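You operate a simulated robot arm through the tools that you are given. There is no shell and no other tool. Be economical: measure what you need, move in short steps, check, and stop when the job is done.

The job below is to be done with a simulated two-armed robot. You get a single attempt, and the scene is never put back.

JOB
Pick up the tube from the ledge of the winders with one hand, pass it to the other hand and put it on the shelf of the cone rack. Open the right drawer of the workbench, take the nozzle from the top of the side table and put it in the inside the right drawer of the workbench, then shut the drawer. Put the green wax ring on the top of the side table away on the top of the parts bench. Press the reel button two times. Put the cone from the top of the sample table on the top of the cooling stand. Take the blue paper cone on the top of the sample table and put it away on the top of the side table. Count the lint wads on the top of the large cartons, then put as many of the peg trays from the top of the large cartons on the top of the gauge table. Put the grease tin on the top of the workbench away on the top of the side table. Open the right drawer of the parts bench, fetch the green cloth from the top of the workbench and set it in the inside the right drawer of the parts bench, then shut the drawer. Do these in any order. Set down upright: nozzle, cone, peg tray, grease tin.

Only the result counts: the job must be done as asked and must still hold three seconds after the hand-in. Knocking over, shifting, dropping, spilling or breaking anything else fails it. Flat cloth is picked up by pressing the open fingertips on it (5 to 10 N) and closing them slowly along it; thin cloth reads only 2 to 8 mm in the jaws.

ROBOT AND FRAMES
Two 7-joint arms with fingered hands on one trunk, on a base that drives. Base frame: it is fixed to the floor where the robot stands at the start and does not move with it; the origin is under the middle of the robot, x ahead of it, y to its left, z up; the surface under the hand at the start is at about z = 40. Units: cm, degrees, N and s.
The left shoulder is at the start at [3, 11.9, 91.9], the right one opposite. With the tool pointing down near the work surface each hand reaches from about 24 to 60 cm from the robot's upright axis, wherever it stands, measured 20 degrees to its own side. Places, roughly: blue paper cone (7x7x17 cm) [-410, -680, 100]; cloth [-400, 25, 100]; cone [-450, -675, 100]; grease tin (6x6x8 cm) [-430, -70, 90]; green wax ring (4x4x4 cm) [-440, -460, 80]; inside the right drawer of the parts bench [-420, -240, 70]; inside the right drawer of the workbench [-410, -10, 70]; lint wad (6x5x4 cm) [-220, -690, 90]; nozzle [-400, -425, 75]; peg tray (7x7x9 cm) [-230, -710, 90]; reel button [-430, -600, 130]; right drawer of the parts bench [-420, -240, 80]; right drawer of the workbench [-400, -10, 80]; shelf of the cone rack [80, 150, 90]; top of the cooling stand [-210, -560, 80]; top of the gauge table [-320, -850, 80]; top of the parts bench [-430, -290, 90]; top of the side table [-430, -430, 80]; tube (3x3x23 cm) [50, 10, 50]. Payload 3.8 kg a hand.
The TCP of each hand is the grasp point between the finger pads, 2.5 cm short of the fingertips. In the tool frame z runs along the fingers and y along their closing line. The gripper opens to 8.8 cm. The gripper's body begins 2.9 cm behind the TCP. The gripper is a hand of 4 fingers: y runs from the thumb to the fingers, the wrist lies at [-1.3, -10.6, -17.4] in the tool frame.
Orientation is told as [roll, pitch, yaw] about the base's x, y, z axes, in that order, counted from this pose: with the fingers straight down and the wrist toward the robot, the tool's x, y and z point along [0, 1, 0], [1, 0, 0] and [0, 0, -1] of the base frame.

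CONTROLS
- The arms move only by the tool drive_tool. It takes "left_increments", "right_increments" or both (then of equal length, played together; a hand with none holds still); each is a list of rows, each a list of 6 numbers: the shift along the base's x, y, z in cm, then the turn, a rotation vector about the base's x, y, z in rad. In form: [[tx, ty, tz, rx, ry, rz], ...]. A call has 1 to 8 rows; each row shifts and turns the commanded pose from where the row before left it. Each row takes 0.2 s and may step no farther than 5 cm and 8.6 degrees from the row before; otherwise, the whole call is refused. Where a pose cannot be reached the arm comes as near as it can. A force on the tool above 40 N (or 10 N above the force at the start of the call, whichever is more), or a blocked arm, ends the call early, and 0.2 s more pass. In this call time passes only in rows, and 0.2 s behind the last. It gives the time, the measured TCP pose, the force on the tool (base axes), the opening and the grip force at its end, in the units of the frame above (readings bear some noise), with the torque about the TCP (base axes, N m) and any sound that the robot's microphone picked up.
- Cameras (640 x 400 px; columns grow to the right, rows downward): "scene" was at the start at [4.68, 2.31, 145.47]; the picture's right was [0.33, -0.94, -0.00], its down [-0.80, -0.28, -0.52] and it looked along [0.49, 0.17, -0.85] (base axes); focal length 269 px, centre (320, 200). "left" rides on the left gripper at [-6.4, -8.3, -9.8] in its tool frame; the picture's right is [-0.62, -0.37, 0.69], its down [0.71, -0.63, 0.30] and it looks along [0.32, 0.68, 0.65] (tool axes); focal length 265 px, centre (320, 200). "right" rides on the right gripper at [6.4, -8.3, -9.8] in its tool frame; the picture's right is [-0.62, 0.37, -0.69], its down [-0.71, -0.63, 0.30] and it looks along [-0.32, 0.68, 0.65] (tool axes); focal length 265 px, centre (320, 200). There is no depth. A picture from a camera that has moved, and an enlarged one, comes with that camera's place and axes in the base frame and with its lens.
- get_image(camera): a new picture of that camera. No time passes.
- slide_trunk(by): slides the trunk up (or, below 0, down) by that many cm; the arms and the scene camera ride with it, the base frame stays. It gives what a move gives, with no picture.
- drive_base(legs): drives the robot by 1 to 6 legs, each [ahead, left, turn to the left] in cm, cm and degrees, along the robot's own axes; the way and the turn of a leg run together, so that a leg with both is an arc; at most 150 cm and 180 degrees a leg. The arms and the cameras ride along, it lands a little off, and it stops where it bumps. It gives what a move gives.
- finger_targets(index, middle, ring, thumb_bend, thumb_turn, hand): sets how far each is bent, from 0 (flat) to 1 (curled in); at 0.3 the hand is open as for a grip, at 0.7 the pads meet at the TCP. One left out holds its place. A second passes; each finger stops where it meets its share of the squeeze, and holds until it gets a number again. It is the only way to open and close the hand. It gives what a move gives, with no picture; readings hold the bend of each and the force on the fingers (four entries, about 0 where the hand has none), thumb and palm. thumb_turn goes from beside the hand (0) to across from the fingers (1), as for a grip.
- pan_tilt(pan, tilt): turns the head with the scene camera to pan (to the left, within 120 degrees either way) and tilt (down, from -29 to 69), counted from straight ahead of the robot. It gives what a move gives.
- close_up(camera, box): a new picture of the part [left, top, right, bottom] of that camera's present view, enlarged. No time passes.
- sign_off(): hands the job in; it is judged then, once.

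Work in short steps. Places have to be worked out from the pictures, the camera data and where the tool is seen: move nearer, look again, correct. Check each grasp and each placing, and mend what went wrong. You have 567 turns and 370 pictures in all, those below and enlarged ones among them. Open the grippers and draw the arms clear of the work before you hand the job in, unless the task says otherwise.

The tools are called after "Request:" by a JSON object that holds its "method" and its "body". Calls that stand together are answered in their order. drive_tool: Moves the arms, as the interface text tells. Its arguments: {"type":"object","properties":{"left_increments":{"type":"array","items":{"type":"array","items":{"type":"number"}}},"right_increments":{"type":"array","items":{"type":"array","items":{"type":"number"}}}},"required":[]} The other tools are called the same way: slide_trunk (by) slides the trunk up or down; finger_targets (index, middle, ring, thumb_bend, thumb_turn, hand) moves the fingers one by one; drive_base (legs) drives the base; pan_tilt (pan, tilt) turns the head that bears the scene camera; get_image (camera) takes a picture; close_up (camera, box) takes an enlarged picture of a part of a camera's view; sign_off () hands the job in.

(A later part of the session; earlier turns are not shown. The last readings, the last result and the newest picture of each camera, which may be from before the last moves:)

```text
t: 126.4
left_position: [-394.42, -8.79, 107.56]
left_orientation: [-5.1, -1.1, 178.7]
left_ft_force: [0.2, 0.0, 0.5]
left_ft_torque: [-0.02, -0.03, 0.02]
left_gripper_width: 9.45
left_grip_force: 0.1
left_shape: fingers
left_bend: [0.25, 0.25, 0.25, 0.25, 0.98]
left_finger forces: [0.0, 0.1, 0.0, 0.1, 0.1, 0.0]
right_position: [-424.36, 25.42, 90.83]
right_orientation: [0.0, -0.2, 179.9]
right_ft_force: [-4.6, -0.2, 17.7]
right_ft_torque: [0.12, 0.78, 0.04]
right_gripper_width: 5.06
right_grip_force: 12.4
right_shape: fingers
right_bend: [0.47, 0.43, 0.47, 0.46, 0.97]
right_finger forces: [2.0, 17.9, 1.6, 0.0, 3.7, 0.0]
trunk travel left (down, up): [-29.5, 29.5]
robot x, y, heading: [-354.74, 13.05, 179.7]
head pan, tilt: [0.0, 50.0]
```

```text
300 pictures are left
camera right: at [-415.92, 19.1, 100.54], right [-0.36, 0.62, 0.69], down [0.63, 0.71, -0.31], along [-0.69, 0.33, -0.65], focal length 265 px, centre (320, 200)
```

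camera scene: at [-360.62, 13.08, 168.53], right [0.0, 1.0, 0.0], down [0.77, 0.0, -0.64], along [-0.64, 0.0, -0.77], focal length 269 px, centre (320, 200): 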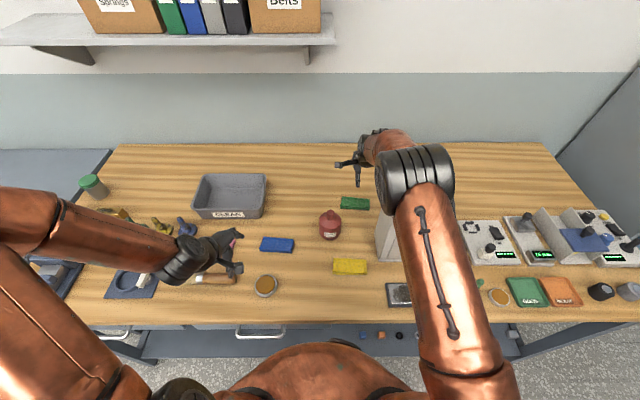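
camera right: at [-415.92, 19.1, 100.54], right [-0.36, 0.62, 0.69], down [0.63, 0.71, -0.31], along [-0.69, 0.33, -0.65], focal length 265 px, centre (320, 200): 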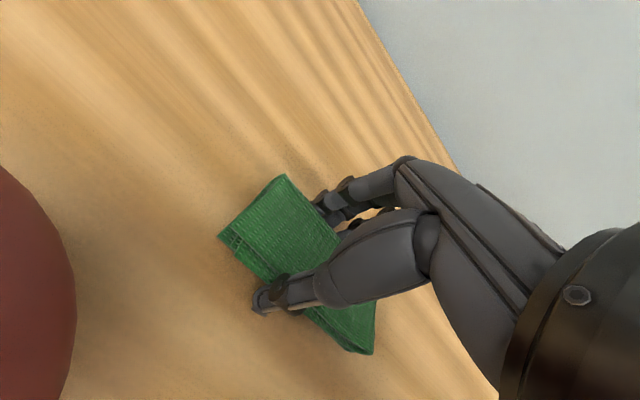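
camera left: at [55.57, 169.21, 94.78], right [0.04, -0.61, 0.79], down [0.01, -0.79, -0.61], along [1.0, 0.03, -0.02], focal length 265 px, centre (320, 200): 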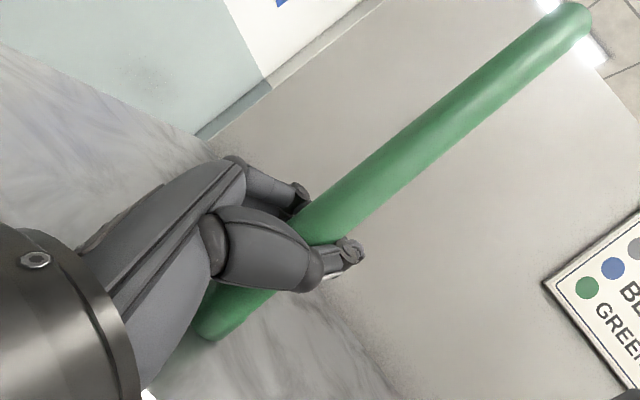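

Fingers sweep down as they close, so ease up 0.5 cm and close further.

Request:
{"method": "drive_tool", "body": {"right_increments": [[0, 0, 0.5, 0, 0, 0]]}}

Request:
{"method": "finger_targets", "body": {"hand": "right", "index": 0.62, "middle": 0.62, "ring": 0.62, "thumb_bend": 0.6}}

Request:
{"method": "get_image", "body": {"camera": "right"}}

```text
t: 126.8
left_position: [-394.51, -8.81, 107.4]
left_orientation: [-5.1, -1.1, 178.7]
left_ft_force: [-0.4, -0.1, 0.4]
left_ft_torque: [0.01, -0.01, -0.02]
left_gripper_width: 9.43
left_grip_force: 0.0
left_shape: fingers
left_bend: [0.25, 0.25, 0.25, 0.25, 0.98]
left_finger forces: [0.0, 0.0, 0.0, 0.1, 0.0, 0.0]
right_position: [-424.17, 25.46, 90.98]
right_orientation: [-0.1, 0.3, 179.9]
right_ft_force: [-2.7, 0.7, 7.6]
right_ft_torque: [0.08, 0.37, 0.02]
right_gripper_width: 5.09
right_grip_force: 8.3
right_shape: fingers
right_bend: [0.47, 0.44, 0.47, 0.46, 0.97]
right_finger forces: [2.0, 8.4, 1.6, 0.0, 3.7, 0.0]
trunk travel left (down, up): [-29.5, 29.5]
robot x, y, heading: [-354.83, 12.87, 179.7]
head pan, tilt: [0.0, 50.0]
```

```text
t: 127.8
left_position: [-394.53, -8.77, 107.47]
left_orientation: [-5.1, -1.0, 178.6]
left_ft_force: [0.3, 0.7, 0.7]
left_ft_torque: [-0.01, 0.0, -0.01]
left_gripper_width: 9.45
left_grip_force: 0.1
left_shape: fingers
left_bend: [0.25, 0.25, 0.25, 0.25, 0.98]
left_finger forces: [0.1, 0.0, 0.0, 0.1, 0.0, 0.0]
right_position: [-424.33, 25.61, 91.08]
right_orientation: [0.0, 0.2, 179.8]
right_ft_force: [0.0, -0.4, 2.1]
right_ft_torque: [0.02, 0.05, 0.0]
right_gripper_width: 4.9
right_grip_force: 15.2
right_shape: fingers
right_bend: [0.53, 0.56, 0.56, 0.45, 0.95]
right_finger forces: [6.1, 5.6, 4.0, 0.0, 14.3, 0.1]
trunk travel left (down, up): [-29.5, 29.5]
robot x, y, heading: [-355.18, 12.9, 179.7]
head pan, tilt: [0.0, 50.0]
```

```text
299 pictures are left
camera right: at [-415.92, 19.17, 100.75], right [-0.37, 0.62, 0.69], down [0.63, 0.71, -0.3], along [-0.68, 0.33, -0.66], focal length 265 px, centre (320, 200)
```

right: 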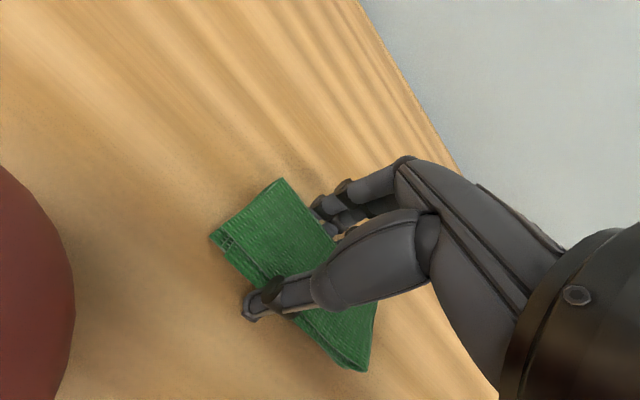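

Gripped across the cloth with ~14 N. Lift and check.

Request:
{"method": "drive_tool", "body": {"right_increments": [[0, 0, 1, 0, 0, 0], [0, 0, 2, 0, 0, 0], [0, 0, 4, 0, 0, 0], [0, 0, 4, 0, 0, 0], [0, 0, 4, 0, 0, 0], [0, 0, 3, 0, 0, 0]]}}

Request:
{"method": "get_image", "body": {"camera": "right"}}

```text
t: 129.2
left_position: [-394.43, -8.79, 107.54]
left_orientation: [-5.0, -1.0, 178.7]
left_ft_force: [-0.3, 0.8, 0.1]
left_ft_torque: [-0.01, 0.0, 0.0]
left_gripper_width: 9.45
left_grip_force: 0.1
left_shape: fingers
left_bend: [0.25, 0.25, 0.25, 0.25, 0.98]
left_finger forces: [0.1, 0.1, 0.1, 0.0, 0.0, 0.0]
right_position: [-424.34, 25.45, 109.18]
right_orientation: [0.0, 0.0, 179.8]
right_ft_force: [-0.1, -1.0, -1.1]
right_ft_torque: [0.0, -0.01, -0.01]
right_gripper_width: 4.88
right_grip_force: 13.9
right_shape: fingers
right_bend: [0.53, 0.57, 0.56, 0.45, 0.95]
right_finger forces: [6.0, 3.8, 3.9, 0.0, 14.3, 0.0]
trunk travel left (down, up): [-29.5, 29.5]
robot x, y, heading: [-354.64, 13.2, 179.8]
head pan, tilt: [0.0, 50.0]
```

```text
298 pictures are left
camera right: at [-415.99, 19.17, 118.83], right [-0.37, 0.62, 0.69], down [0.63, 0.71, -0.3], along [-0.68, 0.33, -0.66], focal length 265 px, centre (320, 200)
```

right: 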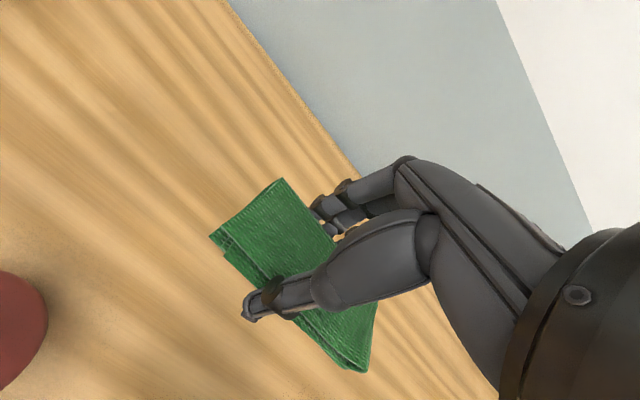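

Cloth secured. Retract the right hand, then shift left 66 cm to reach the grease tin with the left hand.

Request:
{"method": "drive_tool", "body": {"right_increments": [[4, 0, 2, 0, 0, 0], [4.5, 0, 2, 0, 0, 0], [4.5, 0, 0, 0, 0, 0], [4.5, 0, 0, 0, 0, 0], [4.5, 0, 0, 0, 0, 0], [4.5, 0, 0, 0, 0, 0]], "left_increments": [[0, 0, 1, 0.05, 0, 0], [0, 0, 1, 0.04, 0, 0], [0, 0, 0, 0, 0.02, 0], [0, 0, 0, 0, 0, 0], [0, 0, 0, 0, 0, 0], [0, 0, 0, 0, 0, 0]]}}

Request:
{"method": "drive_base", "body": {"legs": [[0, 66, 0]]}}

Request:
{"method": "pan_tilt", "body": {"pan": 10, "tilt": 50}}

Request:
{"method": "get_image", "body": {"camera": "scene"}}

Request:
{"method": "get_image", "body": {"camera": "left"}}

```text
t: 130.6
left_position: [-394.39, -8.67, 109.55]
left_orientation: [-10.1, -2.4, 178.8]
left_ft_force: [0.6, -1.0, 0.0]
left_ft_torque: [0.02, 0.03, 0.04]
left_gripper_width: 9.44
left_grip_force: 0.2
left_shape: fingers
left_bend: [0.25, 0.25, 0.25, 0.25, 0.98]
left_finger forces: [0.0, 0.0, 0.0, 0.1, 0.1, 0.1]
right_position: [-397.7, 25.63, 113.04]
right_orientation: [0.0, 0.0, 179.9]
right_ft_force: [-0.1, 0.4, -0.8]
right_ft_torque: [0.04, 0.0, -0.02]
right_gripper_width: 4.87
right_grip_force: 14.1
right_shape: fingers
right_bend: [0.53, 0.57, 0.56, 0.45, 0.95]
right_finger forces: [5.9, 3.7, 3.9, 0.1, 14.1, 0.0]
trunk travel left (down, up): [-29.5, 29.5]
robot x, y, heading: [-354.74, 12.95, 179.8]
head pan, tilt: [0.0, 50.0]
```

```text
t: 134.3
left_position: [-394.7, -74.86, 109.46]
left_orientation: [-10.2, -2.4, 178.9]
left_ft_force: [-0.1, 0.0, 0.6]
left_ft_torque: [0.01, 0.02, -0.02]
left_gripper_width: 9.45
left_grip_force: 0.0
left_shape: fingers
left_bend: [0.25, 0.25, 0.25, 0.25, 0.98]
left_finger forces: [0.1, 0.1, 0.0, 0.1, 0.1, 0.0]
right_position: [-398.37, -40.57, 112.96]
right_orientation: [0.0, 0.0, 179.9]
right_ft_force: [-0.4, -0.3, -0.3]
right_ft_torque: [0.0, 0.02, 0.0]
right_gripper_width: 4.86
right_grip_force: 13.6
right_shape: fingers
right_bend: [0.53, 0.57, 0.56, 0.45, 0.95]
right_finger forces: [6.1, 3.7, 3.8, 0.0, 14.1, 0.1]
trunk travel left (down, up): [-29.5, 29.5]
robot x, y, heading: [-355.15, -53.31, 179.9]
head pan, tilt: [0.0, 50.0]
```

```text
t: 135.0
left_position: [-394.74, -74.76, 109.55]
left_orientation: [-10.1, -2.4, 178.9]
left_ft_force: [0.6, -0.3, -0.1]
left_ft_torque: [0.02, -0.01, 0.01]
left_gripper_width: 9.45
left_grip_force: 0.1
left_shape: fingers
left_bend: [0.25, 0.25, 0.25, 0.25, 0.98]
left_finger forces: [0.0, 0.1, 0.0, 0.0, 0.0, 0.1]
right_position: [-398.17, -40.52, 112.86]
right_orientation: [0.0, 0.1, 179.9]
right_ft_force: [-1.3, 0.1, 0.9]
right_ft_torque: [-0.02, -0.01, 0.0]
right_gripper_width: 4.86
right_grip_force: 14.3
right_shape: fingers
right_bend: [0.53, 0.57, 0.56, 0.45, 0.95]
right_finger forces: [6.0, 3.7, 3.7, 0.0, 14.1, 0.0]
trunk travel left (down, up): [-29.5, 29.5]
robot x, y, heading: [-354.82, -53.21, 179.6]
head pan, tilt: [10.0, 50.0]
```

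```text
297 pictures are left
camera scene: at [-360.59, -54.34, 168.54], right [-0.17, 0.99, 0.0], down [0.76, 0.13, -0.64], along [-0.63, -0.11, -0.77], focal length 269 px, centre (320, 200)
```

scene: 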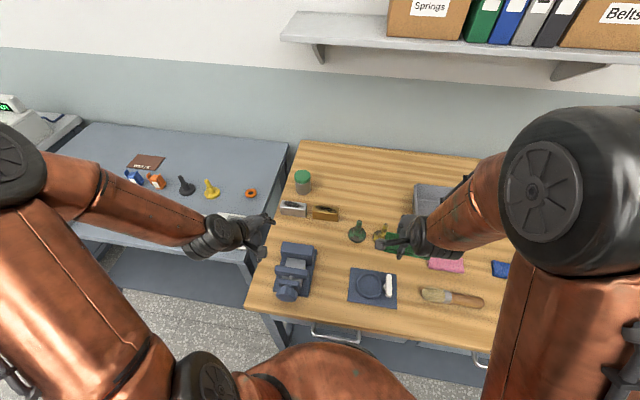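

```text
296 pictures are left
camera left: at [-385.9, -70.43, 119.91], right [0.36, 0.73, -0.59], down [0.6, -0.66, -0.45], along [-0.72, -0.19, -0.67], focal length 265 px, centre (320, 200)
```

left: 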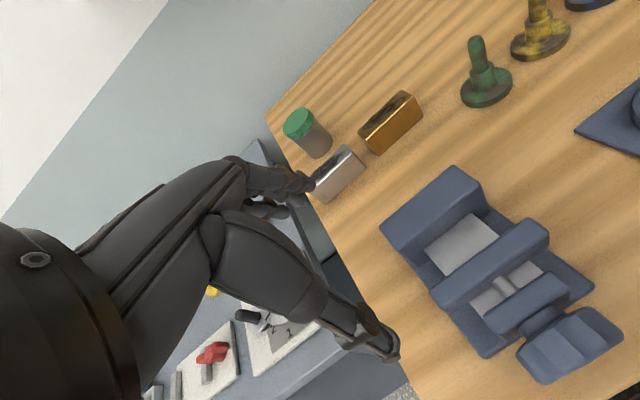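

Tin centre ≈ [−430.3, −73.6], top ≈ 96.5. Straighten the left hand, drive 5 ahead and 4 left, then reach above the tin.

Request:
{"method": "drive_tool", "body": {"left_increments": [[0, 0, 1, -0.088, -0.02, 0], [0, 0, 0, -0.088, -0.02, 0.018]]}}

Request:
{"method": "drive_base", "body": {"legs": [[5, 4, 0]]}}

Request:
{"method": "drive_tool", "body": {"left_increments": [[-4.5, 0.8, 0, 0, 0, 0], [-4.5, 0.8, 0, 0, 0, 0], [-4.5, 0.8, 0, 0, 0, 0], [-4.5, 0.8, 0, 0, 0, 0], [-4.5, 0.8, 0, 0, 0, 0], [-4.5, 0.8, 0, 0, 0, 0]]}}

Request:
{"method": "get_image", "body": {"camera": "left"}}

```text
t: 135.6
left_position: [-394.72, -74.78, 110.5]
left_orientation: [0.0, 0.2, 179.9]
left_ft_force: [0.2, -0.2, -0.1]
left_ft_torque: [-0.03, 0.03, 0.0]
left_gripper_width: 9.43
left_grip_force: 0.0
left_shape: fingers
left_bend: [0.25, 0.25, 0.25, 0.25, 0.98]
left_finger forces: [0.0, 0.0, 0.1, 0.1, 0.0, 0.1]
right_position: [-398.31, -40.46, 113.01]
right_orientation: [0.1, 0.2, 179.9]
right_ft_force: [0.7, -0.7, -0.1]
right_ft_torque: [-0.02, -0.02, 0.0]
right_gripper_width: 4.88
right_grip_force: 14.1
right_shape: fingers
right_bend: [0.53, 0.57, 0.56, 0.45, 0.95]
right_finger forces: [6.0, 3.7, 3.9, 0.0, 14.1, 0.1]
trunk travel left (down, up): [-29.5, 29.5]
robot x, y, heading: [-355.03, -53.24, 179.7]
head pan, tilt: [10.0, 50.0]
```

```text
t: 136.7
left_position: [-399.27, -78.44, 110.3]
left_orientation: [-0.2, 0.3, 179.6]
left_ft_force: [-0.7, -0.7, 0.6]
left_ft_torque: [0.01, -0.02, 0.0]
left_gripper_width: 9.46
left_grip_force: 0.1
left_shape: fingers
left_bend: [0.25, 0.25, 0.25, 0.25, 0.98]
left_finger forces: [0.0, 0.0, 0.1, 0.0, 0.0, 0.0]
right_position: [-402.58, -44.06, 112.95]
right_orientation: [-0.2, 0.2, 179.5]
right_ft_force: [0.7, -0.2, -0.3]
right_ft_torque: [-0.01, -0.02, 0.01]
right_gripper_width: 4.84
right_grip_force: 14.2
right_shape: fingers
right_bend: [0.53, 0.57, 0.56, 0.45, 0.95]
right_finger forces: [5.9, 3.6, 3.8, 0.0, 14.1, 0.1]
trunk travel left (down, up): [-29.5, 29.5]
robot x, y, heading: [-359.48, -57.16, 179.4]
head pan, tilt: [10.0, 50.0]
stopped in leg 1: the robot was blocked; the commanded pose is now the measured one
```

```text
t: 138.1
left_position: [-426.45, -73.43, 110.33]
left_orientation: [-0.1, 0.6, 179.4]
left_ft_force: [-0.2, 0.6, 0.0]
left_ft_torque: [0.02, -0.03, 0.02]
left_gripper_width: 9.42
left_grip_force: 0.1
left_shape: fingers
left_bend: [0.25, 0.25, 0.25, 0.25, 0.98]
left_finger forces: [0.0, 0.0, 0.1, 0.1, 0.1, 0.0]
right_position: [-402.5, -43.91, 112.89]
right_orientation: [0.0, 0.2, 179.6]
right_ft_force: [-0.4, 0.6, 0.1]
right_ft_torque: [0.0, 0.02, 0.0]
right_gripper_width: 4.86
right_grip_force: 14.2
right_shape: fingers
right_bend: [0.53, 0.57, 0.56, 0.45, 0.95]
right_finger forces: [6.0, 3.8, 3.8, 0.0, 14.1, 0.1]
trunk travel left (down, up): [-29.5, 29.5]
robot x, y, heading: [-359.27, -56.92, 179.3]
head pan, tilt: [10.0, 50.0]
```

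```text
295 pictures are left
camera left: at [-418.14, -67.15, 120.21], right [0.38, 0.62, -0.69], down [0.62, -0.72, -0.3], along [-0.68, -0.32, -0.66], focal length 265 px, centre (320, 200)
```

left: 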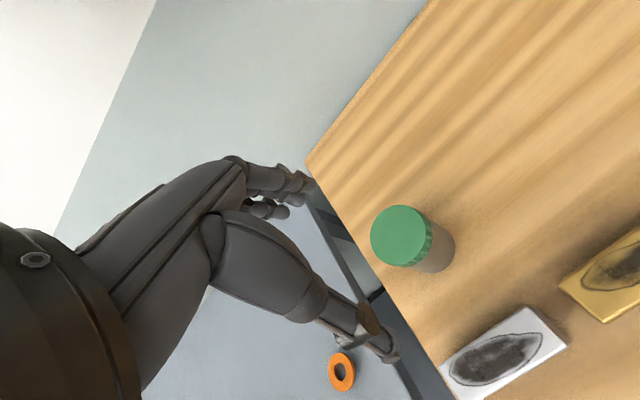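

Base limit is x ≈ −359 (no harm). Tin at [−430.7, −73.1]; extend 4.2 cm and lower.

Request:
{"method": "drive_tool", "body": {"left_increments": [[-4.2, 0.3, 0, 0, 0, 0], [0, 0, -3, 0, 0, 0], [0, 0, -3, 0, 0, 0], [0, 0, -3, 0, 0, 0]]}}

Request:
{"method": "get_image", "body": {"camera": "left"}}

```text
t: 139.1
left_position: [-430.43, -73.28, 101.28]
left_orientation: [-0.2, 0.2, 179.3]
left_ft_force: [-0.3, 0.5, -0.1]
left_ft_torque: [-0.02, 0.04, -0.04]
left_gripper_width: 9.44
left_grip_force: 0.1
left_shape: fingers
left_bend: [0.25, 0.25, 0.25, 0.25, 0.98]
left_finger forces: [0.0, 0.1, 0.0, 0.0, 0.1, 0.1]
right_position: [-402.51, -44.0, 112.91]
right_orientation: [-0.1, 0.1, 179.5]
right_ft_force: [1.3, 0.2, 0.2]
right_ft_torque: [0.01, 0.01, 0.01]
right_gripper_width: 4.86
right_grip_force: 14.2
right_shape: fingers
right_bend: [0.53, 0.57, 0.56, 0.45, 0.95]
right_finger forces: [6.0, 3.7, 3.9, 0.0, 14.1, 0.1]
trunk travel left (down, up): [-29.5, 29.5]
robot x, y, heading: [-359.5, -56.74, 179.2]
head pan, tilt: [10.0, 50.0]
```

```text
294 pictures are left
camera left: at [-422.11, -66.91, 111.11], right [0.38, 0.62, -0.69], down [0.62, -0.72, -0.3], along [-0.69, -0.31, -0.66], focal length 265 px, centre (320, 200)
```

left: 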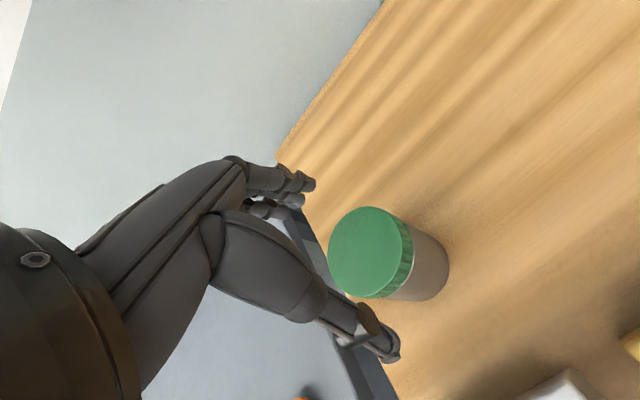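

Tin is well centred under the hand. Lower 6.8 cm with 0.4 cm y shift.

Request:
{"method": "drive_tool", "body": {"left_increments": [[-0.2, 0.5, -2.5, 0, 0, 0], [0, 0, -2.5, 0, 0, 0], [0, 0, -1.6, 0, 0, 0]]}}

Request:
{"method": "get_image", "body": {"camera": "left"}}

```text
t: 139.9
left_position: [-430.54, -72.7, 94.91]
left_orientation: [-0.2, 0.1, 179.3]
left_ft_force: [-0.6, 0.2, 2.8]
left_ft_torque: [0.02, 0.09, 0.02]
left_gripper_width: 9.55
left_grip_force: 1.1
left_shape: fingers
left_bend: [0.24, 0.25, 0.25, 0.25, 0.98]
left_finger forces: [2.3, 0.1, 0.0, 0.0, 0.0, 0.0]
right_position: [-402.43, -44.0, 113.03]
right_orientation: [-0.1, 0.1, 179.4]
right_ft_force: [0.6, -0.6, -0.3]
right_ft_torque: [-0.03, 0.0, 0.02]
right_gripper_width: 4.87
right_grip_force: 13.0
right_shape: fingers
right_bend: [0.53, 0.57, 0.56, 0.45, 0.95]
right_finger forces: [6.0, 3.7, 3.7, 0.1, 14.2, 0.0]
trunk travel left (down, up): [-29.5, 29.5]
robot x, y, heading: [-359.25, -56.55, 179.7]
head pan, tilt: [10.0, 50.0]
```

```text
293 pictures are left
camera left: at [-422.29, -66.34, 104.65], right [0.38, 0.62, -0.69], down [0.62, -0.72, -0.31], along [-0.69, -0.31, -0.66], focal length 265 px, centre (320, 200)
```

left: 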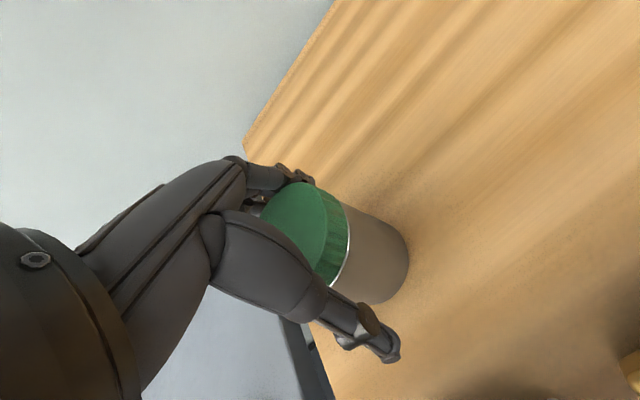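

Index touches the lid edge lightly. Raise 1.5, shift toward the tin (+1 y, −0.5 x), lower again.

Request:
{"method": "drive_tool", "body": {"left_increments": [[0, 0, 1.8, 0, 0, 0], [-0.6, 0.9, 0, 0, 0, 0], [0, 0, -1, 0, 0, 0], [0, 0, -0.8, 0, 0, 0], [0, 0, -0.5, 0, 0, 0]]}}

Request:
{"method": "get_image", "body": {"camera": "left"}}

```text
t: 141.1
left_position: [-431.18, -71.77, 94.39]
left_orientation: [-0.2, 0.2, 179.3]
left_ft_force: [-0.7, -0.5, -0.7]
left_ft_torque: [0.02, -0.01, 0.02]
left_gripper_width: 9.46
left_grip_force: 0.1
left_shape: fingers
left_bend: [0.25, 0.25, 0.25, 0.25, 0.98]
left_finger forces: [0.0, 0.0, 0.1, 0.0, 0.0, 0.1]
right_position: [-402.45, -43.91, 112.86]
right_orientation: [-0.1, 0.1, 179.5]
right_ft_force: [0.5, 0.0, -0.7]
right_ft_torque: [-0.02, -0.05, 0.0]
right_gripper_width: 4.88
right_grip_force: 13.8
right_shape: fingers
right_bend: [0.53, 0.57, 0.56, 0.45, 0.95]
right_finger forces: [6.0, 3.7, 3.8, 0.1, 14.1, 0.0]
trunk travel left (down, up): [-29.5, 29.5]
robot x, y, heading: [-359.4, -56.83, 179.4]
head pan, tilt: [10.0, 50.0]
```

```text
292 pictures are left
camera left: at [-422.83, -65.47, 104.13], right [0.38, 0.62, -0.69], down [0.62, -0.72, -0.3], along [-0.69, -0.31, -0.66], focal length 265 px, centre (320, 200)
```

left: 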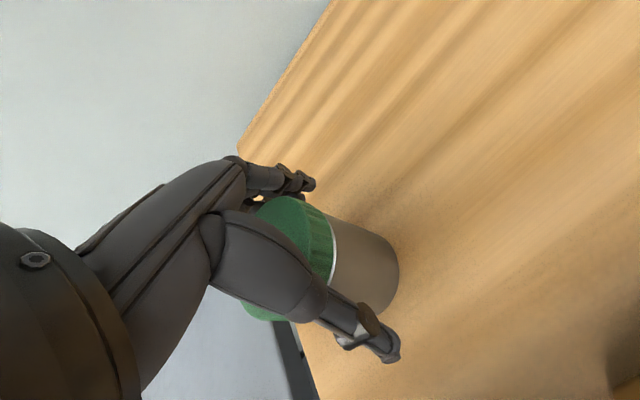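

Free and centred. Close on the tin.

Request:
{"method": "finger_targets", "body": {"hand": "left", "index": 0.55, "middle": 0.55, "ring": 0.55, "thumb_bend": 0.55}}

Request:
{"method": "get_image", "body": {"camera": "left"}}

```text
t: 142.1
left_position: [-431.19, -71.71, 94.36]
left_orientation: [-0.2, 0.1, 179.5]
left_ft_force: [-0.8, 0.9, 4.3]
left_ft_torque: [-0.05, 0.25, -0.03]
left_gripper_width: 4.26
left_grip_force: 11.7
left_shape: fingers
left_bend: [0.53, 0.5, 0.48, 0.51, 0.96]
left_finger forces: [2.2, 3.9, 5.7, 0.2, 10.7, 0.1]
right_position: [-402.39, -43.96, 112.98]
right_orientation: [0.0, 0.2, 179.4]
right_ft_force: [0.0, -0.2, -1.0]
right_ft_torque: [-0.01, -0.02, -0.01]
right_gripper_width: 4.87
right_grip_force: 13.5
right_shape: fingers
right_bend: [0.53, 0.57, 0.56, 0.45, 0.95]
right_finger forces: [5.9, 3.7, 3.7, 0.1, 14.1, 0.0]
trunk travel left (down, up): [-29.5, 29.5]
robot x, y, heading: [-359.28, -56.87, 179.1]
head pan, tilt: [10.0, 50.0]
```

```text
291 pictures are left
camera left: at [-422.82, -65.45, 104.2], right [0.38, 0.62, -0.69], down [0.62, -0.72, -0.3], along [-0.69, -0.32, -0.66], focal length 265 px, centre (320, 200)
```

left: 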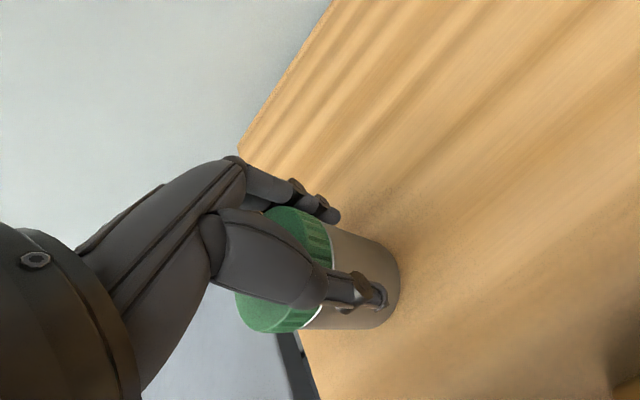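

Good grip across the tin; squeeze a little more and lift.

Request:
{"method": "finger_targets", "body": {"hand": "left", "index": 0.6, "middle": 0.6, "ring": 0.6, "thumb_bend": 0.6}}

Request:
{"method": "drive_tool", "body": {"left_increments": [[0, 0, 1, 0, 0, 0], [0, 0, 2, 0, 0, 0], [0, 0, 3, 0, 0, 0], [0, 0, 4, 0, 0, 0], [0, 0, 4, 0, 0, 0], [0, 0, 4, 0, 0, 0]]}}

Request:
{"method": "get_image", "body": {"camera": "left"}}

```text
t: 143.1
left_position: [-431.15, -71.92, 94.18]
left_orientation: [-0.2, 0.2, 179.4]
left_ft_force: [0.4, 0.5, -0.1]
left_ft_torque: [-0.05, 0.01, -0.02]
left_gripper_width: 2.04
left_grip_force: 0.5
left_shape: fingers
left_bend: [0.6, 0.6, 0.6, 0.59, 0.97]
left_finger forces: [0.1, 0.0, 0.1, 0.1, 0.5, 0.0]
right_position: [-402.45, -43.97, 113.07]
right_orientation: [-0.1, 0.1, 179.5]
right_ft_force: [-0.1, 0.3, -0.9]
right_ft_torque: [0.02, 0.03, -0.01]
right_gripper_width: 4.86
right_grip_force: 13.8
right_shape: fingers
right_bend: [0.53, 0.57, 0.56, 0.45, 0.95]
right_finger forces: [6.0, 3.7, 3.7, 0.0, 14.0, 0.0]
trunk travel left (down, up): [-29.5, 29.5]
robot x, y, heading: [-359.4, -56.67, 179.5]
head pan, tilt: [10.0, 50.0]
```

```text
t: 144.5
left_position: [-431.0, -71.81, 112.33]
left_orientation: [-0.2, 0.3, 179.4]
left_ft_force: [0.5, 0.3, 0.1]
left_ft_torque: [0.0, 0.01, 0.02]
left_gripper_width: 2.0
left_grip_force: 0.1
left_shape: fingers
left_bend: [0.6, 0.6, 0.6, 0.6, 0.97]
left_finger forces: [0.1, 0.0, 0.1, 0.0, 0.1, 0.1]
right_position: [-402.42, -43.88, 112.93]
right_orientation: [0.0, 0.1, 179.4]
right_ft_force: [0.9, -0.5, -0.4]
right_ft_torque: [-0.01, 0.03, 0.01]
right_gripper_width: 4.88
right_grip_force: 13.7
right_shape: fingers
right_bend: [0.53, 0.57, 0.56, 0.45, 0.95]
right_finger forces: [6.1, 3.7, 3.8, 0.1, 14.2, 0.0]
trunk travel left (down, up): [-29.5, 29.5]
robot x, y, heading: [-359.51, -56.76, 179.6]
head pan, tilt: [10.0, 50.0]
```

```text
290 pictures are left
camera left: at [-422.6, -65.5, 122.19], right [0.38, 0.62, -0.69], down [0.62, -0.72, -0.3], along [-0.68, -0.32, -0.66], focal length 265 px, centre (320, 200)
```

left: 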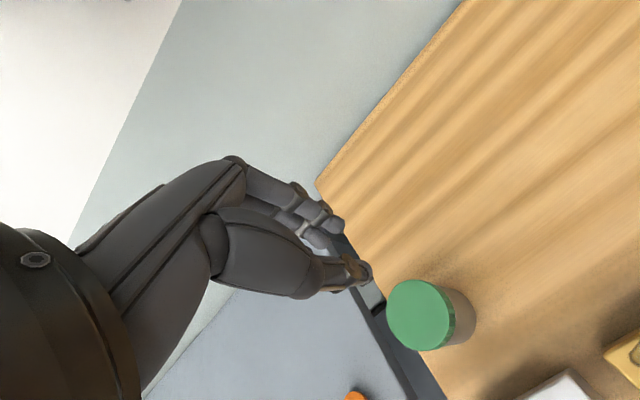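

The tin slipped out sideways (it still stands, now ≈ [−429.3, −75]). Reopen and look to centre better.

Request:
{"method": "finger_targets", "body": {"hand": "left", "index": 0.22, "middle": 0.22, "ring": 0.22, "thumb_bend": 0.22}}

Request:
{"method": "drive_tool", "body": {"left_increments": [[1.3, -3.2, 0, 0, 0, 0], [0, 0, -4, 0, 0, 0], [0, 0, -4, 0, 0, 0]]}}

Request:
{"method": "get_image", "body": {"camera": "left"}}

Request:
{"method": "close_up", "body": {"camera": "scene", "box": [220, 120, 380, 220]}}

```text
t: 145.5
left_position: [-431.11, -71.8, 112.37]
left_orientation: [-0.2, 0.1, 179.4]
left_ft_force: [-0.3, -0.4, -0.4]
left_ft_torque: [0.01, 0.0, 0.0]
left_gripper_width: 9.99
left_grip_force: 0.2
left_shape: fingers
left_bend: [0.22, 0.22, 0.22, 0.22, 0.97]
left_finger forces: [0.0, 0.1, 0.0, 0.0, 0.0, 0.1]
right_position: [-402.48, -43.9, 112.99]
right_orientation: [-0.1, 0.1, 179.5]
right_ft_force: [-1.0, 0.0, 0.4]
right_ft_torque: [0.0, -0.05, 0.01]
right_gripper_width: 4.87
right_grip_force: 13.8
right_shape: fingers
right_bend: [0.53, 0.57, 0.56, 0.45, 0.95]
right_finger forces: [6.0, 3.7, 3.5, 0.0, 14.0, 0.0]
trunk travel left (down, up): [-29.5, 29.5]
robot x, y, heading: [-359.68, -56.74, 179.6]
head pan, tilt: [10.0, 50.0]
```

```text
t: 146.3
left_position: [-429.97, -75.25, 104.25]
left_orientation: [-0.3, 0.0, 179.4]
left_ft_force: [0.1, 0.3, 0.2]
left_ft_torque: [-0.02, 0.02, -0.03]
left_gripper_width: 9.96
left_grip_force: 0.3
left_shape: fingers
left_bend: [0.22, 0.22, 0.22, 0.22, 0.97]
left_finger forces: [0.1, 0.0, 0.0, 0.1, 0.1, 0.0]
right_position: [-402.42, -43.98, 113.01]
right_orientation: [-0.2, 0.1, 179.5]
right_ft_force: [-0.3, 0.0, -0.5]
right_ft_torque: [0.0, -0.01, -0.05]
right_gripper_width: 4.9
right_grip_force: 13.9
right_shape: fingers
right_bend: [0.53, 0.57, 0.56, 0.45, 0.95]
right_finger forces: [6.0, 3.7, 3.6, 0.0, 14.1, 0.0]
trunk travel left (down, up): [-29.5, 29.5]
robot x, y, heading: [-359.33, -56.28, 179.2]
head pan, tilt: [10.0, 50.0]
```

```text
289 pictures are left
camera left: at [-421.55, -68.85, 114.07], right [0.38, 0.62, -0.69], down [0.62, -0.72, -0.3], along [-0.69, -0.31, -0.66], focal length 265 px, centre (320, 200)
```

left: 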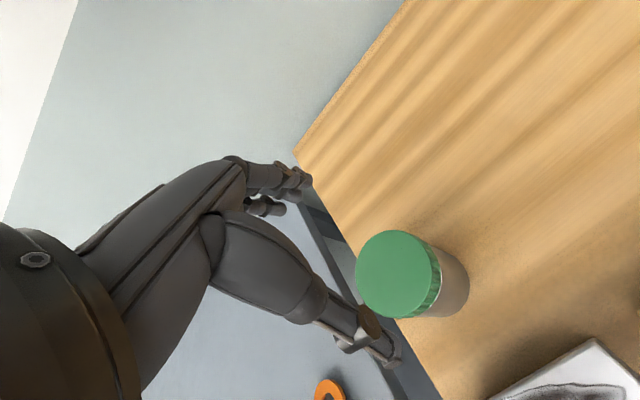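

```text
4.00 times, centred on (300, 170) of scene
camera zoom: at [-364.96, -58.06, 168.53], right [-0.16, 0.99, 0.0], down [0.76, 0.13, -0.64], along [-0.63, -0.1, -0.77], focal length 1078 px, centre (400, 320)
```

zoom: 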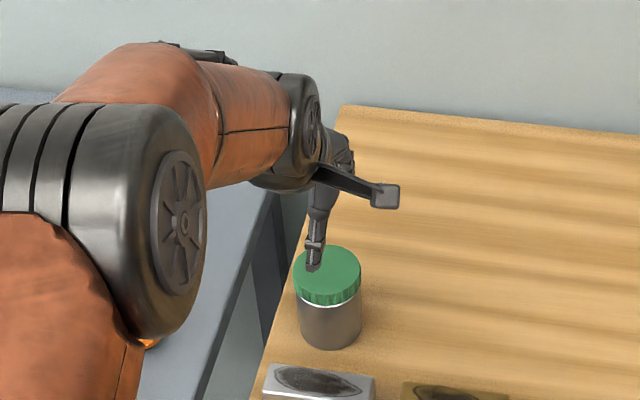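

Tin at [−429.0, −74.9]; hand nearly centred (shift +0.4 x, +0.2 y). Lower and close.

Request:
{"method": "drive_tool", "body": {"left_increments": [[0.4, 0.2, -2, 0, 0, 0], [0, 0, -3, 0, 0, 0], [0, 0, -3, 0, 0, 0], [0, 0, -2, 0, 0, 0]]}}

Request:
{"method": "get_image", "body": {"camera": "left"}}

```text
t: 147.3
left_position: [-429.47, -74.79, 94.27]
left_orientation: [-0.2, 0.3, 179.4]
left_ft_force: [-0.2, 0.7, 0.6]
left_ft_torque: [-0.01, 0.03, -0.01]
left_gripper_width: 9.98
left_grip_force: 0.1
left_shape: fingers
left_bend: [0.22, 0.22, 0.22, 0.22, 0.97]
left_finger forces: [0.0, 0.0, 0.0, 0.0, 0.0, 0.1]
right_position: [-402.49, -43.99, 112.86]
right_orientation: [-0.1, 0.2, 179.5]
right_ft_force: [0.9, -0.6, -0.6]
right_ft_torque: [0.03, 0.05, 0.01]
right_gripper_width: 4.85
right_grip_force: 13.1
right_shape: fingers
right_bend: [0.53, 0.57, 0.56, 0.45, 0.95]
right_finger forces: [6.0, 3.8, 3.7, 0.0, 14.0, 0.1]
trunk travel left (down, up): [-29.5, 29.5]
robot x, y, heading: [-359.14, -56.67, 179.4]
head pan, tilt: [10.0, 50.0]
```

```text
287 pictures are left
camera left: at [-421.15, -68.5, 104.16], right [0.38, 0.62, -0.69], down [0.62, -0.72, -0.3], along [-0.68, -0.31, -0.66], focal length 265 px, centre (320, 200)
```

left: 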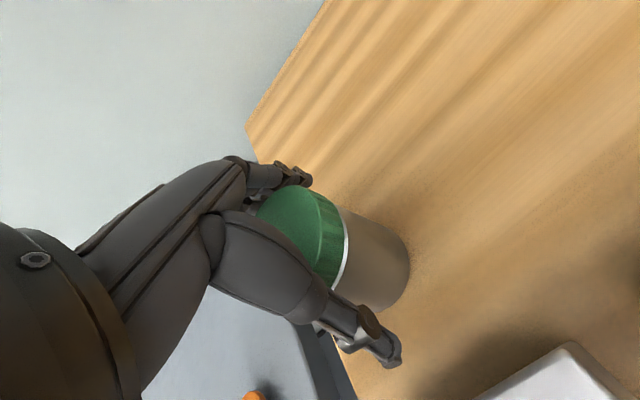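

Close to 0.5 and look at the force balance.

Request:
{"method": "drive_tool", "body": {"left_increments": [[0, 0, -0.4, 0, 0, 0]]}}

Request:
{"method": "finger_targets", "body": {"hand": "left", "index": 0.5, "middle": 0.5, "ring": 0.5, "thumb_bend": 0.5}}

Request:
{"method": "get_image", "body": {"camera": "left"}}

```text
t: 147.7
left_position: [-429.51, -74.8, 94.01]
left_orientation: [-0.3, 0.3, 179.5]
left_ft_force: [0.2, 1.0, -0.3]
left_ft_torque: [0.0, -0.06, 0.02]
left_gripper_width: 9.98
left_grip_force: 0.4
left_shape: fingers
left_bend: [0.22, 0.22, 0.22, 0.22, 0.97]
left_finger forces: [0.1, 0.1, 0.0, 0.0, 0.3, 0.1]
right_position: [-402.47, -43.95, 112.93]
right_orientation: [-0.1, 0.1, 179.6]
right_ft_force: [-0.2, 0.2, -1.0]
right_ft_torque: [-0.02, 0.03, 0.0]
right_gripper_width: 4.88
right_grip_force: 13.8
right_shape: fingers
right_bend: [0.53, 0.57, 0.56, 0.45, 0.95]
right_finger forces: [6.0, 3.7, 3.7, 0.0, 14.1, 0.0]
trunk travel left (down, up): [-29.5, 29.5]
robot x, y, heading: [-359.47, -56.91, 179.6]
head pan, tilt: [10.0, 50.0]
```

```text
t: 148.7
left_position: [-429.46, -74.73, 94.07]
left_orientation: [-0.1, 0.1, 179.4]
left_ft_force: [-2.6, 0.9, 4.8]
left_ft_torque: [0.02, 0.32, -0.04]
left_gripper_width: 6.99
left_grip_force: 23.4
left_shape: fingers
left_bend: [0.34, 0.46, 0.48, 0.44, 0.97]
left_finger forces: [19.9, 3.4, 1.4, 0.0, 21.8, 0.1]
right_position: [-402.43, -43.95, 112.86]
right_orientation: [0.0, 0.1, 179.4]
right_ft_force: [-0.7, 0.1, 0.7]
right_ft_torque: [-0.03, 0.03, -0.01]
right_gripper_width: 4.88
right_grip_force: 13.7
right_shape: fingers
right_bend: [0.53, 0.57, 0.56, 0.45, 0.95]
right_finger forces: [6.1, 3.8, 3.8, 0.1, 14.2, 0.1]
trunk travel left (down, up): [-29.5, 29.5]
robot x, y, heading: [-359.59, -56.52, 179.4]
head pan, tilt: [10.0, 50.0]
```

```text
286 pictures are left
camera left: at [-421.15, -68.47, 103.87], right [0.38, 0.62, -0.69], down [0.62, -0.72, -0.3], along [-0.69, -0.32, -0.66], focal length 265 px, centre (320, 200)
```

left: 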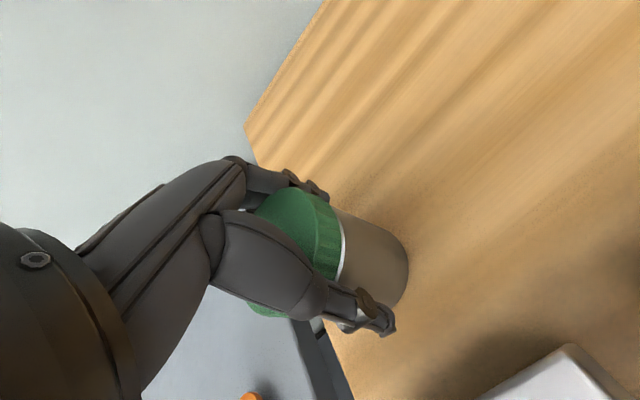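

Strong thumb–index pinch (22 N). Lift slowly and check.

Request:
{"method": "drive_tool", "body": {"left_increments": [[0, 0, 0.7, 0, 0, 0], [0, 0, 1, 0, 0, 0], [0, 0, 1.5, 0, 0, 0]]}}

Request:
{"method": "get_image", "body": {"camera": "left"}}

```text
t: 149.5
left_position: [-429.47, -74.82, 97.03]
left_orientation: [-0.2, 0.2, 179.5]
left_ft_force: [0.6, 0.3, -2.2]
left_ft_torque: [0.03, -0.01, 0.0]
left_gripper_width: 6.92
left_grip_force: 21.9
left_shape: fingers
left_bend: [0.35, 0.47, 0.49, 0.44, 0.97]
left_finger forces: [17.5, 2.6, 0.7, 0.0, 22.3, 0.0]
right_position: [-402.32, -43.87, 112.96]
right_orientation: [-0.1, 0.2, 179.5]
right_ft_force: [1.0, 0.9, 0.3]
right_ft_torque: [-0.01, 0.04, -0.02]
right_gripper_width: 4.86
right_grip_force: 13.6
right_shape: fingers
right_bend: [0.53, 0.57, 0.56, 0.45, 0.95]
right_finger forces: [6.0, 3.6, 3.7, 0.0, 14.1, 0.0]
trunk travel left (down, up): [-29.5, 29.5]
robot x, y, heading: [-359.67, -56.64, 179.4]
head pan, tilt: [10.0, 50.0]
```

```text
285 pictures are left
camera left: at [-421.14, -68.52, 107.0], right [0.38, 0.62, -0.69], down [0.62, -0.72, -0.3], along [-0.68, -0.32, -0.66], focal length 265 px, centre (320, 200)
```

left: 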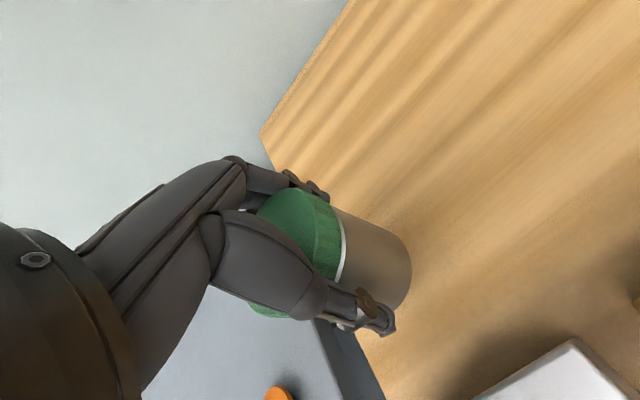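

Tin lifted (≈2 N). Raise, retract, back off and look along the aisle.

Request:
{"method": "drive_tool", "body": {"left_increments": [[0, 0, 4, 0, 0, 0], [0, 0, 4, 0, 0, 0], [0, 0, 4, 0, 0, 0], [0, 0, 3, 0, 0, 0], [4.5, 0, 0, 0, 0, 0], [4.5, 0, 0, 0, 0, 0], [4.5, 0, 0, 0, 0, 0], [4.5, 0, 0, 0, 0, 0]]}}

Request:
{"method": "drive_base", "body": {"legs": [[-35, 0, 0]]}}

Request:
{"method": "pan_tilt", "body": {"pan": 75, "tilt": 25}}

Request:
{"method": "get_image", "body": {"camera": "scene"}}

Request:
{"method": "get_image", "body": {"camera": "left"}}

```text
t: 151.3
left_position: [-411.4, -74.79, 112.14]
left_orientation: [-0.1, 0.1, 179.4]
left_ft_force: [-0.1, 0.4, -2.7]
left_ft_torque: [0.0, 0.01, 0.02]
left_gripper_width: 6.84
left_grip_force: 20.0
left_shape: fingers
left_bend: [0.36, 0.47, 0.49, 0.45, 0.97]
left_finger forces: [16.9, 2.5, 0.5, 0.0, 21.2, 0.1]
right_position: [-402.25, -43.97, 112.99]
right_orientation: [0.1, 0.0, 179.5]
right_ft_force: [0.4, -0.3, -0.5]
right_ft_torque: [0.0, 0.0, 0.03]
right_gripper_width: 4.89
right_grip_force: 13.7
right_shape: fingers
right_bend: [0.53, 0.57, 0.56, 0.45, 0.95]
right_finger forces: [6.1, 3.7, 3.7, 0.0, 14.0, 0.0]
trunk travel left (down, up): [-29.5, 29.5]
robot x, y, heading: [-359.68, -56.52, 179.4]
head pan, tilt: [10.0, 50.0]
```

```text
t: 153.6
left_position: [-376.49, -75.01, 112.24]
left_orientation: [-0.3, 0.2, 179.3]
left_ft_force: [0.1, 0.0, -2.5]
left_ft_torque: [-0.03, 0.0, -0.01]
left_gripper_width: 6.83
left_grip_force: 19.9
left_shape: fingers
left_bend: [0.36, 0.47, 0.49, 0.45, 0.97]
left_finger forces: [17.0, 2.3, 0.4, 0.0, 20.9, 0.0]
right_position: [-367.35, -44.31, 112.99]
right_orientation: [-0.1, 0.1, 179.6]
right_ft_force: [-0.3, 0.1, -0.9]
right_ft_torque: [0.04, 0.04, 0.02]
right_gripper_width: 4.89
right_grip_force: 14.1
right_shape: fingers
right_bend: [0.53, 0.57, 0.56, 0.45, 0.95]
right_finger forces: [6.1, 3.7, 3.7, 0.0, 14.0, 0.0]
trunk travel left (down, up): [-29.5, 29.5]
robot x, y, heading: [-324.08, -57.07, 179.5]
head pan, tilt: [10.0, 50.0]
```

```text
t: 154.9
left_position: [-376.48, -75.07, 112.09]
left_orientation: [-0.2, 0.3, 179.3]
left_ft_force: [0.2, -0.2, -2.9]
left_ft_torque: [0.0, 0.01, 0.02]
left_gripper_width: 6.84
left_grip_force: 20.9
left_shape: fingers
left_bend: [0.36, 0.47, 0.49, 0.45, 0.97]
left_finger forces: [17.2, 2.3, 0.4, 0.0, 21.0, 0.1]
right_position: [-367.45, -44.29, 113.02]
right_orientation: [-0.1, 0.2, 179.5]
right_ft_force: [0.9, -0.1, -0.4]
right_ft_torque: [0.04, 0.02, 0.01]
right_gripper_width: 4.85
right_grip_force: 13.7
right_shape: fingers
right_bend: [0.53, 0.57, 0.56, 0.45, 0.95]
right_finger forces: [6.2, 3.6, 3.8, 0.1, 14.0, 0.0]
trunk travel left (down, up): [-29.5, 29.5]
robot x, y, heading: [-324.0, -57.14, 179.5]
head pan, tilt: [75.0, 25.0]
```

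```text
284 pictures are left
camera scene: at [-324.78, -65.98, 172.28], right [-0.96, 0.27, 0.0], down [0.11, 0.41, -0.91], along [-0.24, -0.87, -0.42], focal length 269 px, centre (320, 200)
```

scene: 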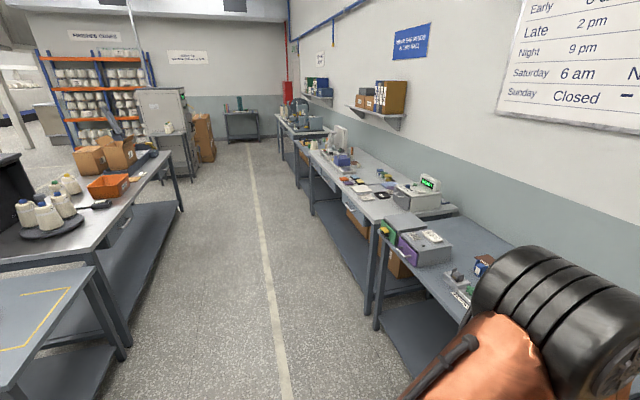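

```text
283 pictures are left
camera left: at [-368.14, -68.77, 121.94], right [0.38, 0.62, -0.69], down [0.62, -0.72, -0.3], along [-0.68, -0.31, -0.66], focal length 265 px, centre (320, 200)
```

left: 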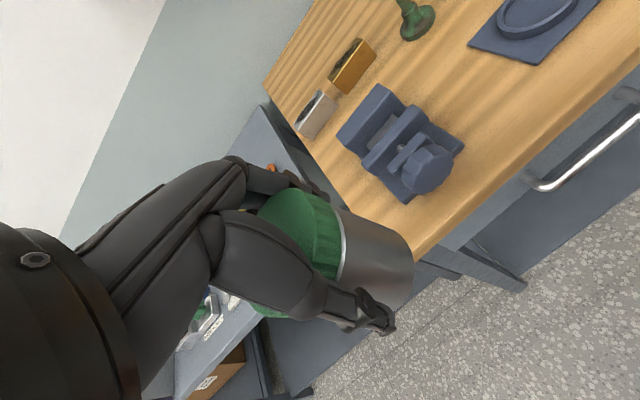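

Aisle is clear (island edge x ≈ −240). Drive left along to the side table (~y −420).

Request:
{"method": "drive_base", "body": {"legs": [[-6, 150, 0.5], [0, 150, 0], [0, 60, 0]]}}

Request:
{"method": "pan_tilt", "body": {"pan": 0, "tilt": 38}}

Request:
{"method": "get_image", "body": {"camera": "scene"}}

```text
refused: leg 1 is longer than a leg can be; nothing moved
```

```text
t: 156.4
left_position: [-376.42, -75.13, 112.0]
left_orientation: [-0.3, 0.1, 179.3]
left_ft_force: [1.1, -0.7, -3.4]
left_ft_torque: [0.01, 0.01, 0.01]
left_gripper_width: 6.86
left_grip_force: 20.5
left_shape: fingers
left_bend: [0.36, 0.47, 0.49, 0.45, 0.97]
left_finger forces: [17.2, 2.3, 0.3, 0.1, 21.1, 0.0]
right_position: [-367.39, -44.38, 113.03]
right_orientation: [-0.2, 0.1, 179.5]
right_ft_force: [0.4, -0.5, 0.1]
right_ft_torque: [-0.01, -0.01, 0.0]
right_gripper_width: 4.88
right_grip_force: 13.9
right_shape: fingers
right_bend: [0.53, 0.57, 0.56, 0.45, 0.95]
right_finger forces: [6.1, 3.6, 3.7, 0.0, 14.0, 0.0]
trunk travel left (down, up): [-29.5, 29.5]
robot x, y, heading: [-324.28, -57.28, 179.3]
head pan, tilt: [0.0, 38.0]
```

```text
282 pictures are left
camera scene: at [-330.91, -57.03, 170.25], right [0.01, 1.0, 0.0], down [0.62, -0.01, -0.79], along [-0.79, 0.01, -0.62], focal length 269 px, centre (320, 200)
```

scene: 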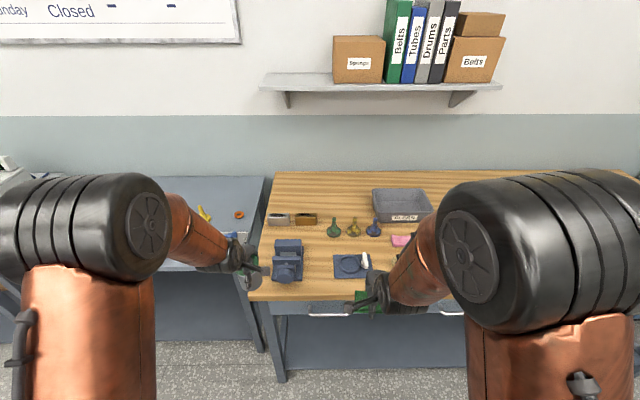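

Leg too long by a hair; split it.

Request:
{"method": "drive_base", "body": {"legs": [[-6, 140, 0.5], [0, 140, 0], [0, 85, 0]]}}

Request:
{"method": "get_image", "body": {"camera": "scene"}}

```text
t: 174.0
left_position: [-372.57, -438.75, 112.32]
left_orientation: [-0.3, 0.3, 179.5]
left_ft_force: [0.0, -0.6, -2.0]
left_ft_torque: [0.04, 0.02, 0.01]
left_gripper_width: 6.83
left_grip_force: 20.3
left_shape: fingers
left_bend: [0.36, 0.47, 0.49, 0.45, 0.97]
left_finger forces: [17.3, 2.3, 0.3, 0.1, 20.6, 0.1]
right_position: [-363.43, -407.93, 112.87]
right_orientation: [-0.1, 0.0, 179.7]
right_ft_force: [-0.6, 0.0, -1.2]
right_ft_torque: [0.0, 0.01, 0.01]
right_gripper_width: 4.85
right_grip_force: 13.7
right_shape: fingers
right_bend: [0.53, 0.57, 0.56, 0.45, 0.95]
right_finger forces: [6.1, 3.6, 3.7, 0.1, 14.0, 0.0]
trunk travel left (down, up): [-29.5, 29.5]
robot x, y, heading: [-320.46, -420.57, 179.4]
head pan, tilt: [0.0, 38.0]
```

```text
281 pictures are left
camera scene: at [-327.0, -420.57, 170.25], right [0.01, 1.0, 0.0], down [0.62, 0.0, -0.79], along [-0.79, 0.01, -0.62], focal length 269 px, centre (320, 200)
```

scene: 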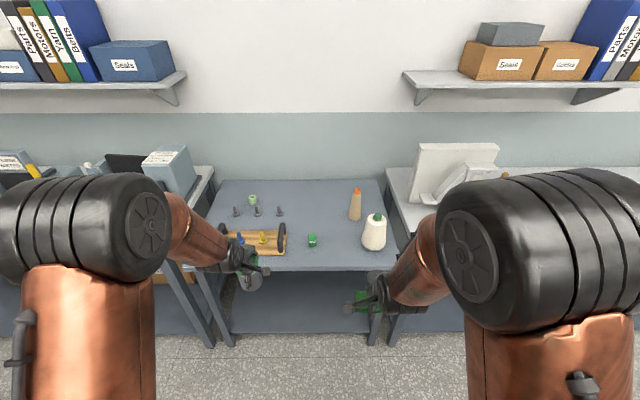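

Side table in view. Zoom in.

Request:
{"method": "close_up", "body": {"camera": "scene", "box": [200, 165, 400, 290]}}

```text
3.20 times, centred on (300, 228) of scene
camera zoom: at [-327.0, -420.57, 170.25], right [0.01, 1.0, 0.0], down [0.62, 0.0, -0.79], along [-0.79, 0.01, -0.62], focal length 862 px, centre (384, 112)
```

zoom: 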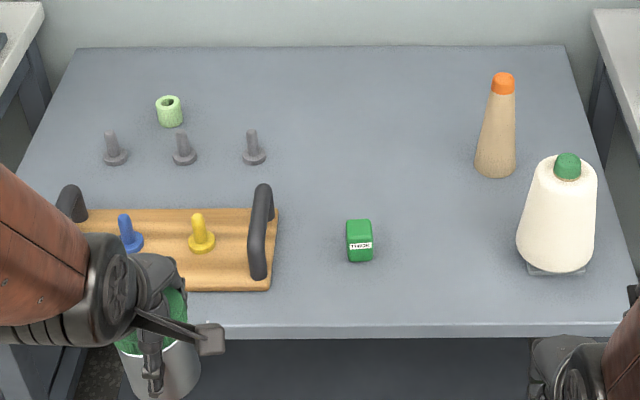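

Zoom more on the small items to identify the nozzle.

Request:
{"method": "close_up", "body": {"camera": "scene", "box": [295, 225, 335, 250]}}

Request:
{"method": "close_up", "body": {"camera": "scene", "box": [215, 185, 295, 235]}}

```text
16.00 times, centred on (315, 238) of scene
camera zoom: at [-327.0, -420.57, 170.25], right [0.01, 1.0, 0.0], down [0.62, 0.0, -0.79], along [-0.79, 0.01, -0.62], focal length 4311 px, centre (400, -400)
```

zoom: 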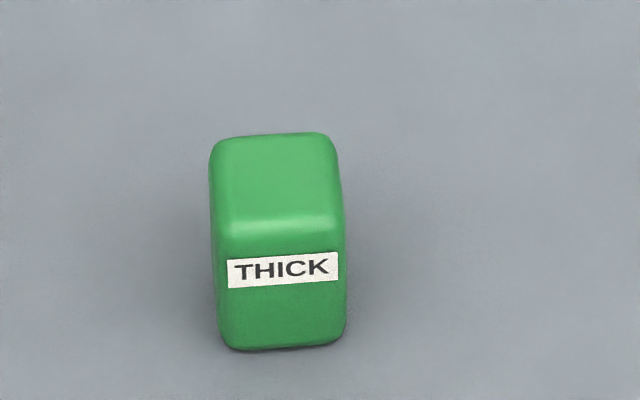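

```text
8.00 times, centred on (255, 210) of scene
camera zoom: at [-327.0, -420.57, 170.25], right [0.01, 1.0, 0.0], down [0.62, 0.0, -0.79], along [-0.79, 0.01, -0.62], focal length 2156 px, centre (840, 120)
```

zoom: 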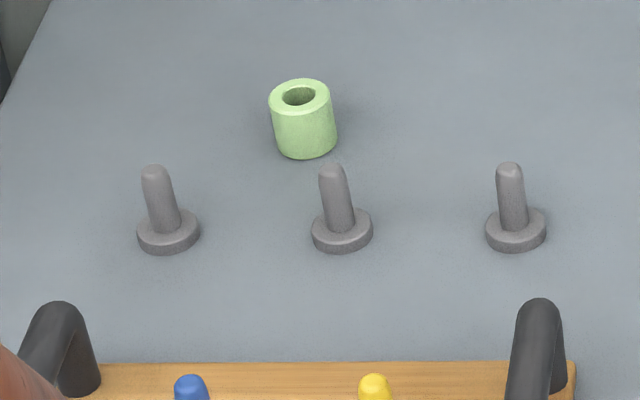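

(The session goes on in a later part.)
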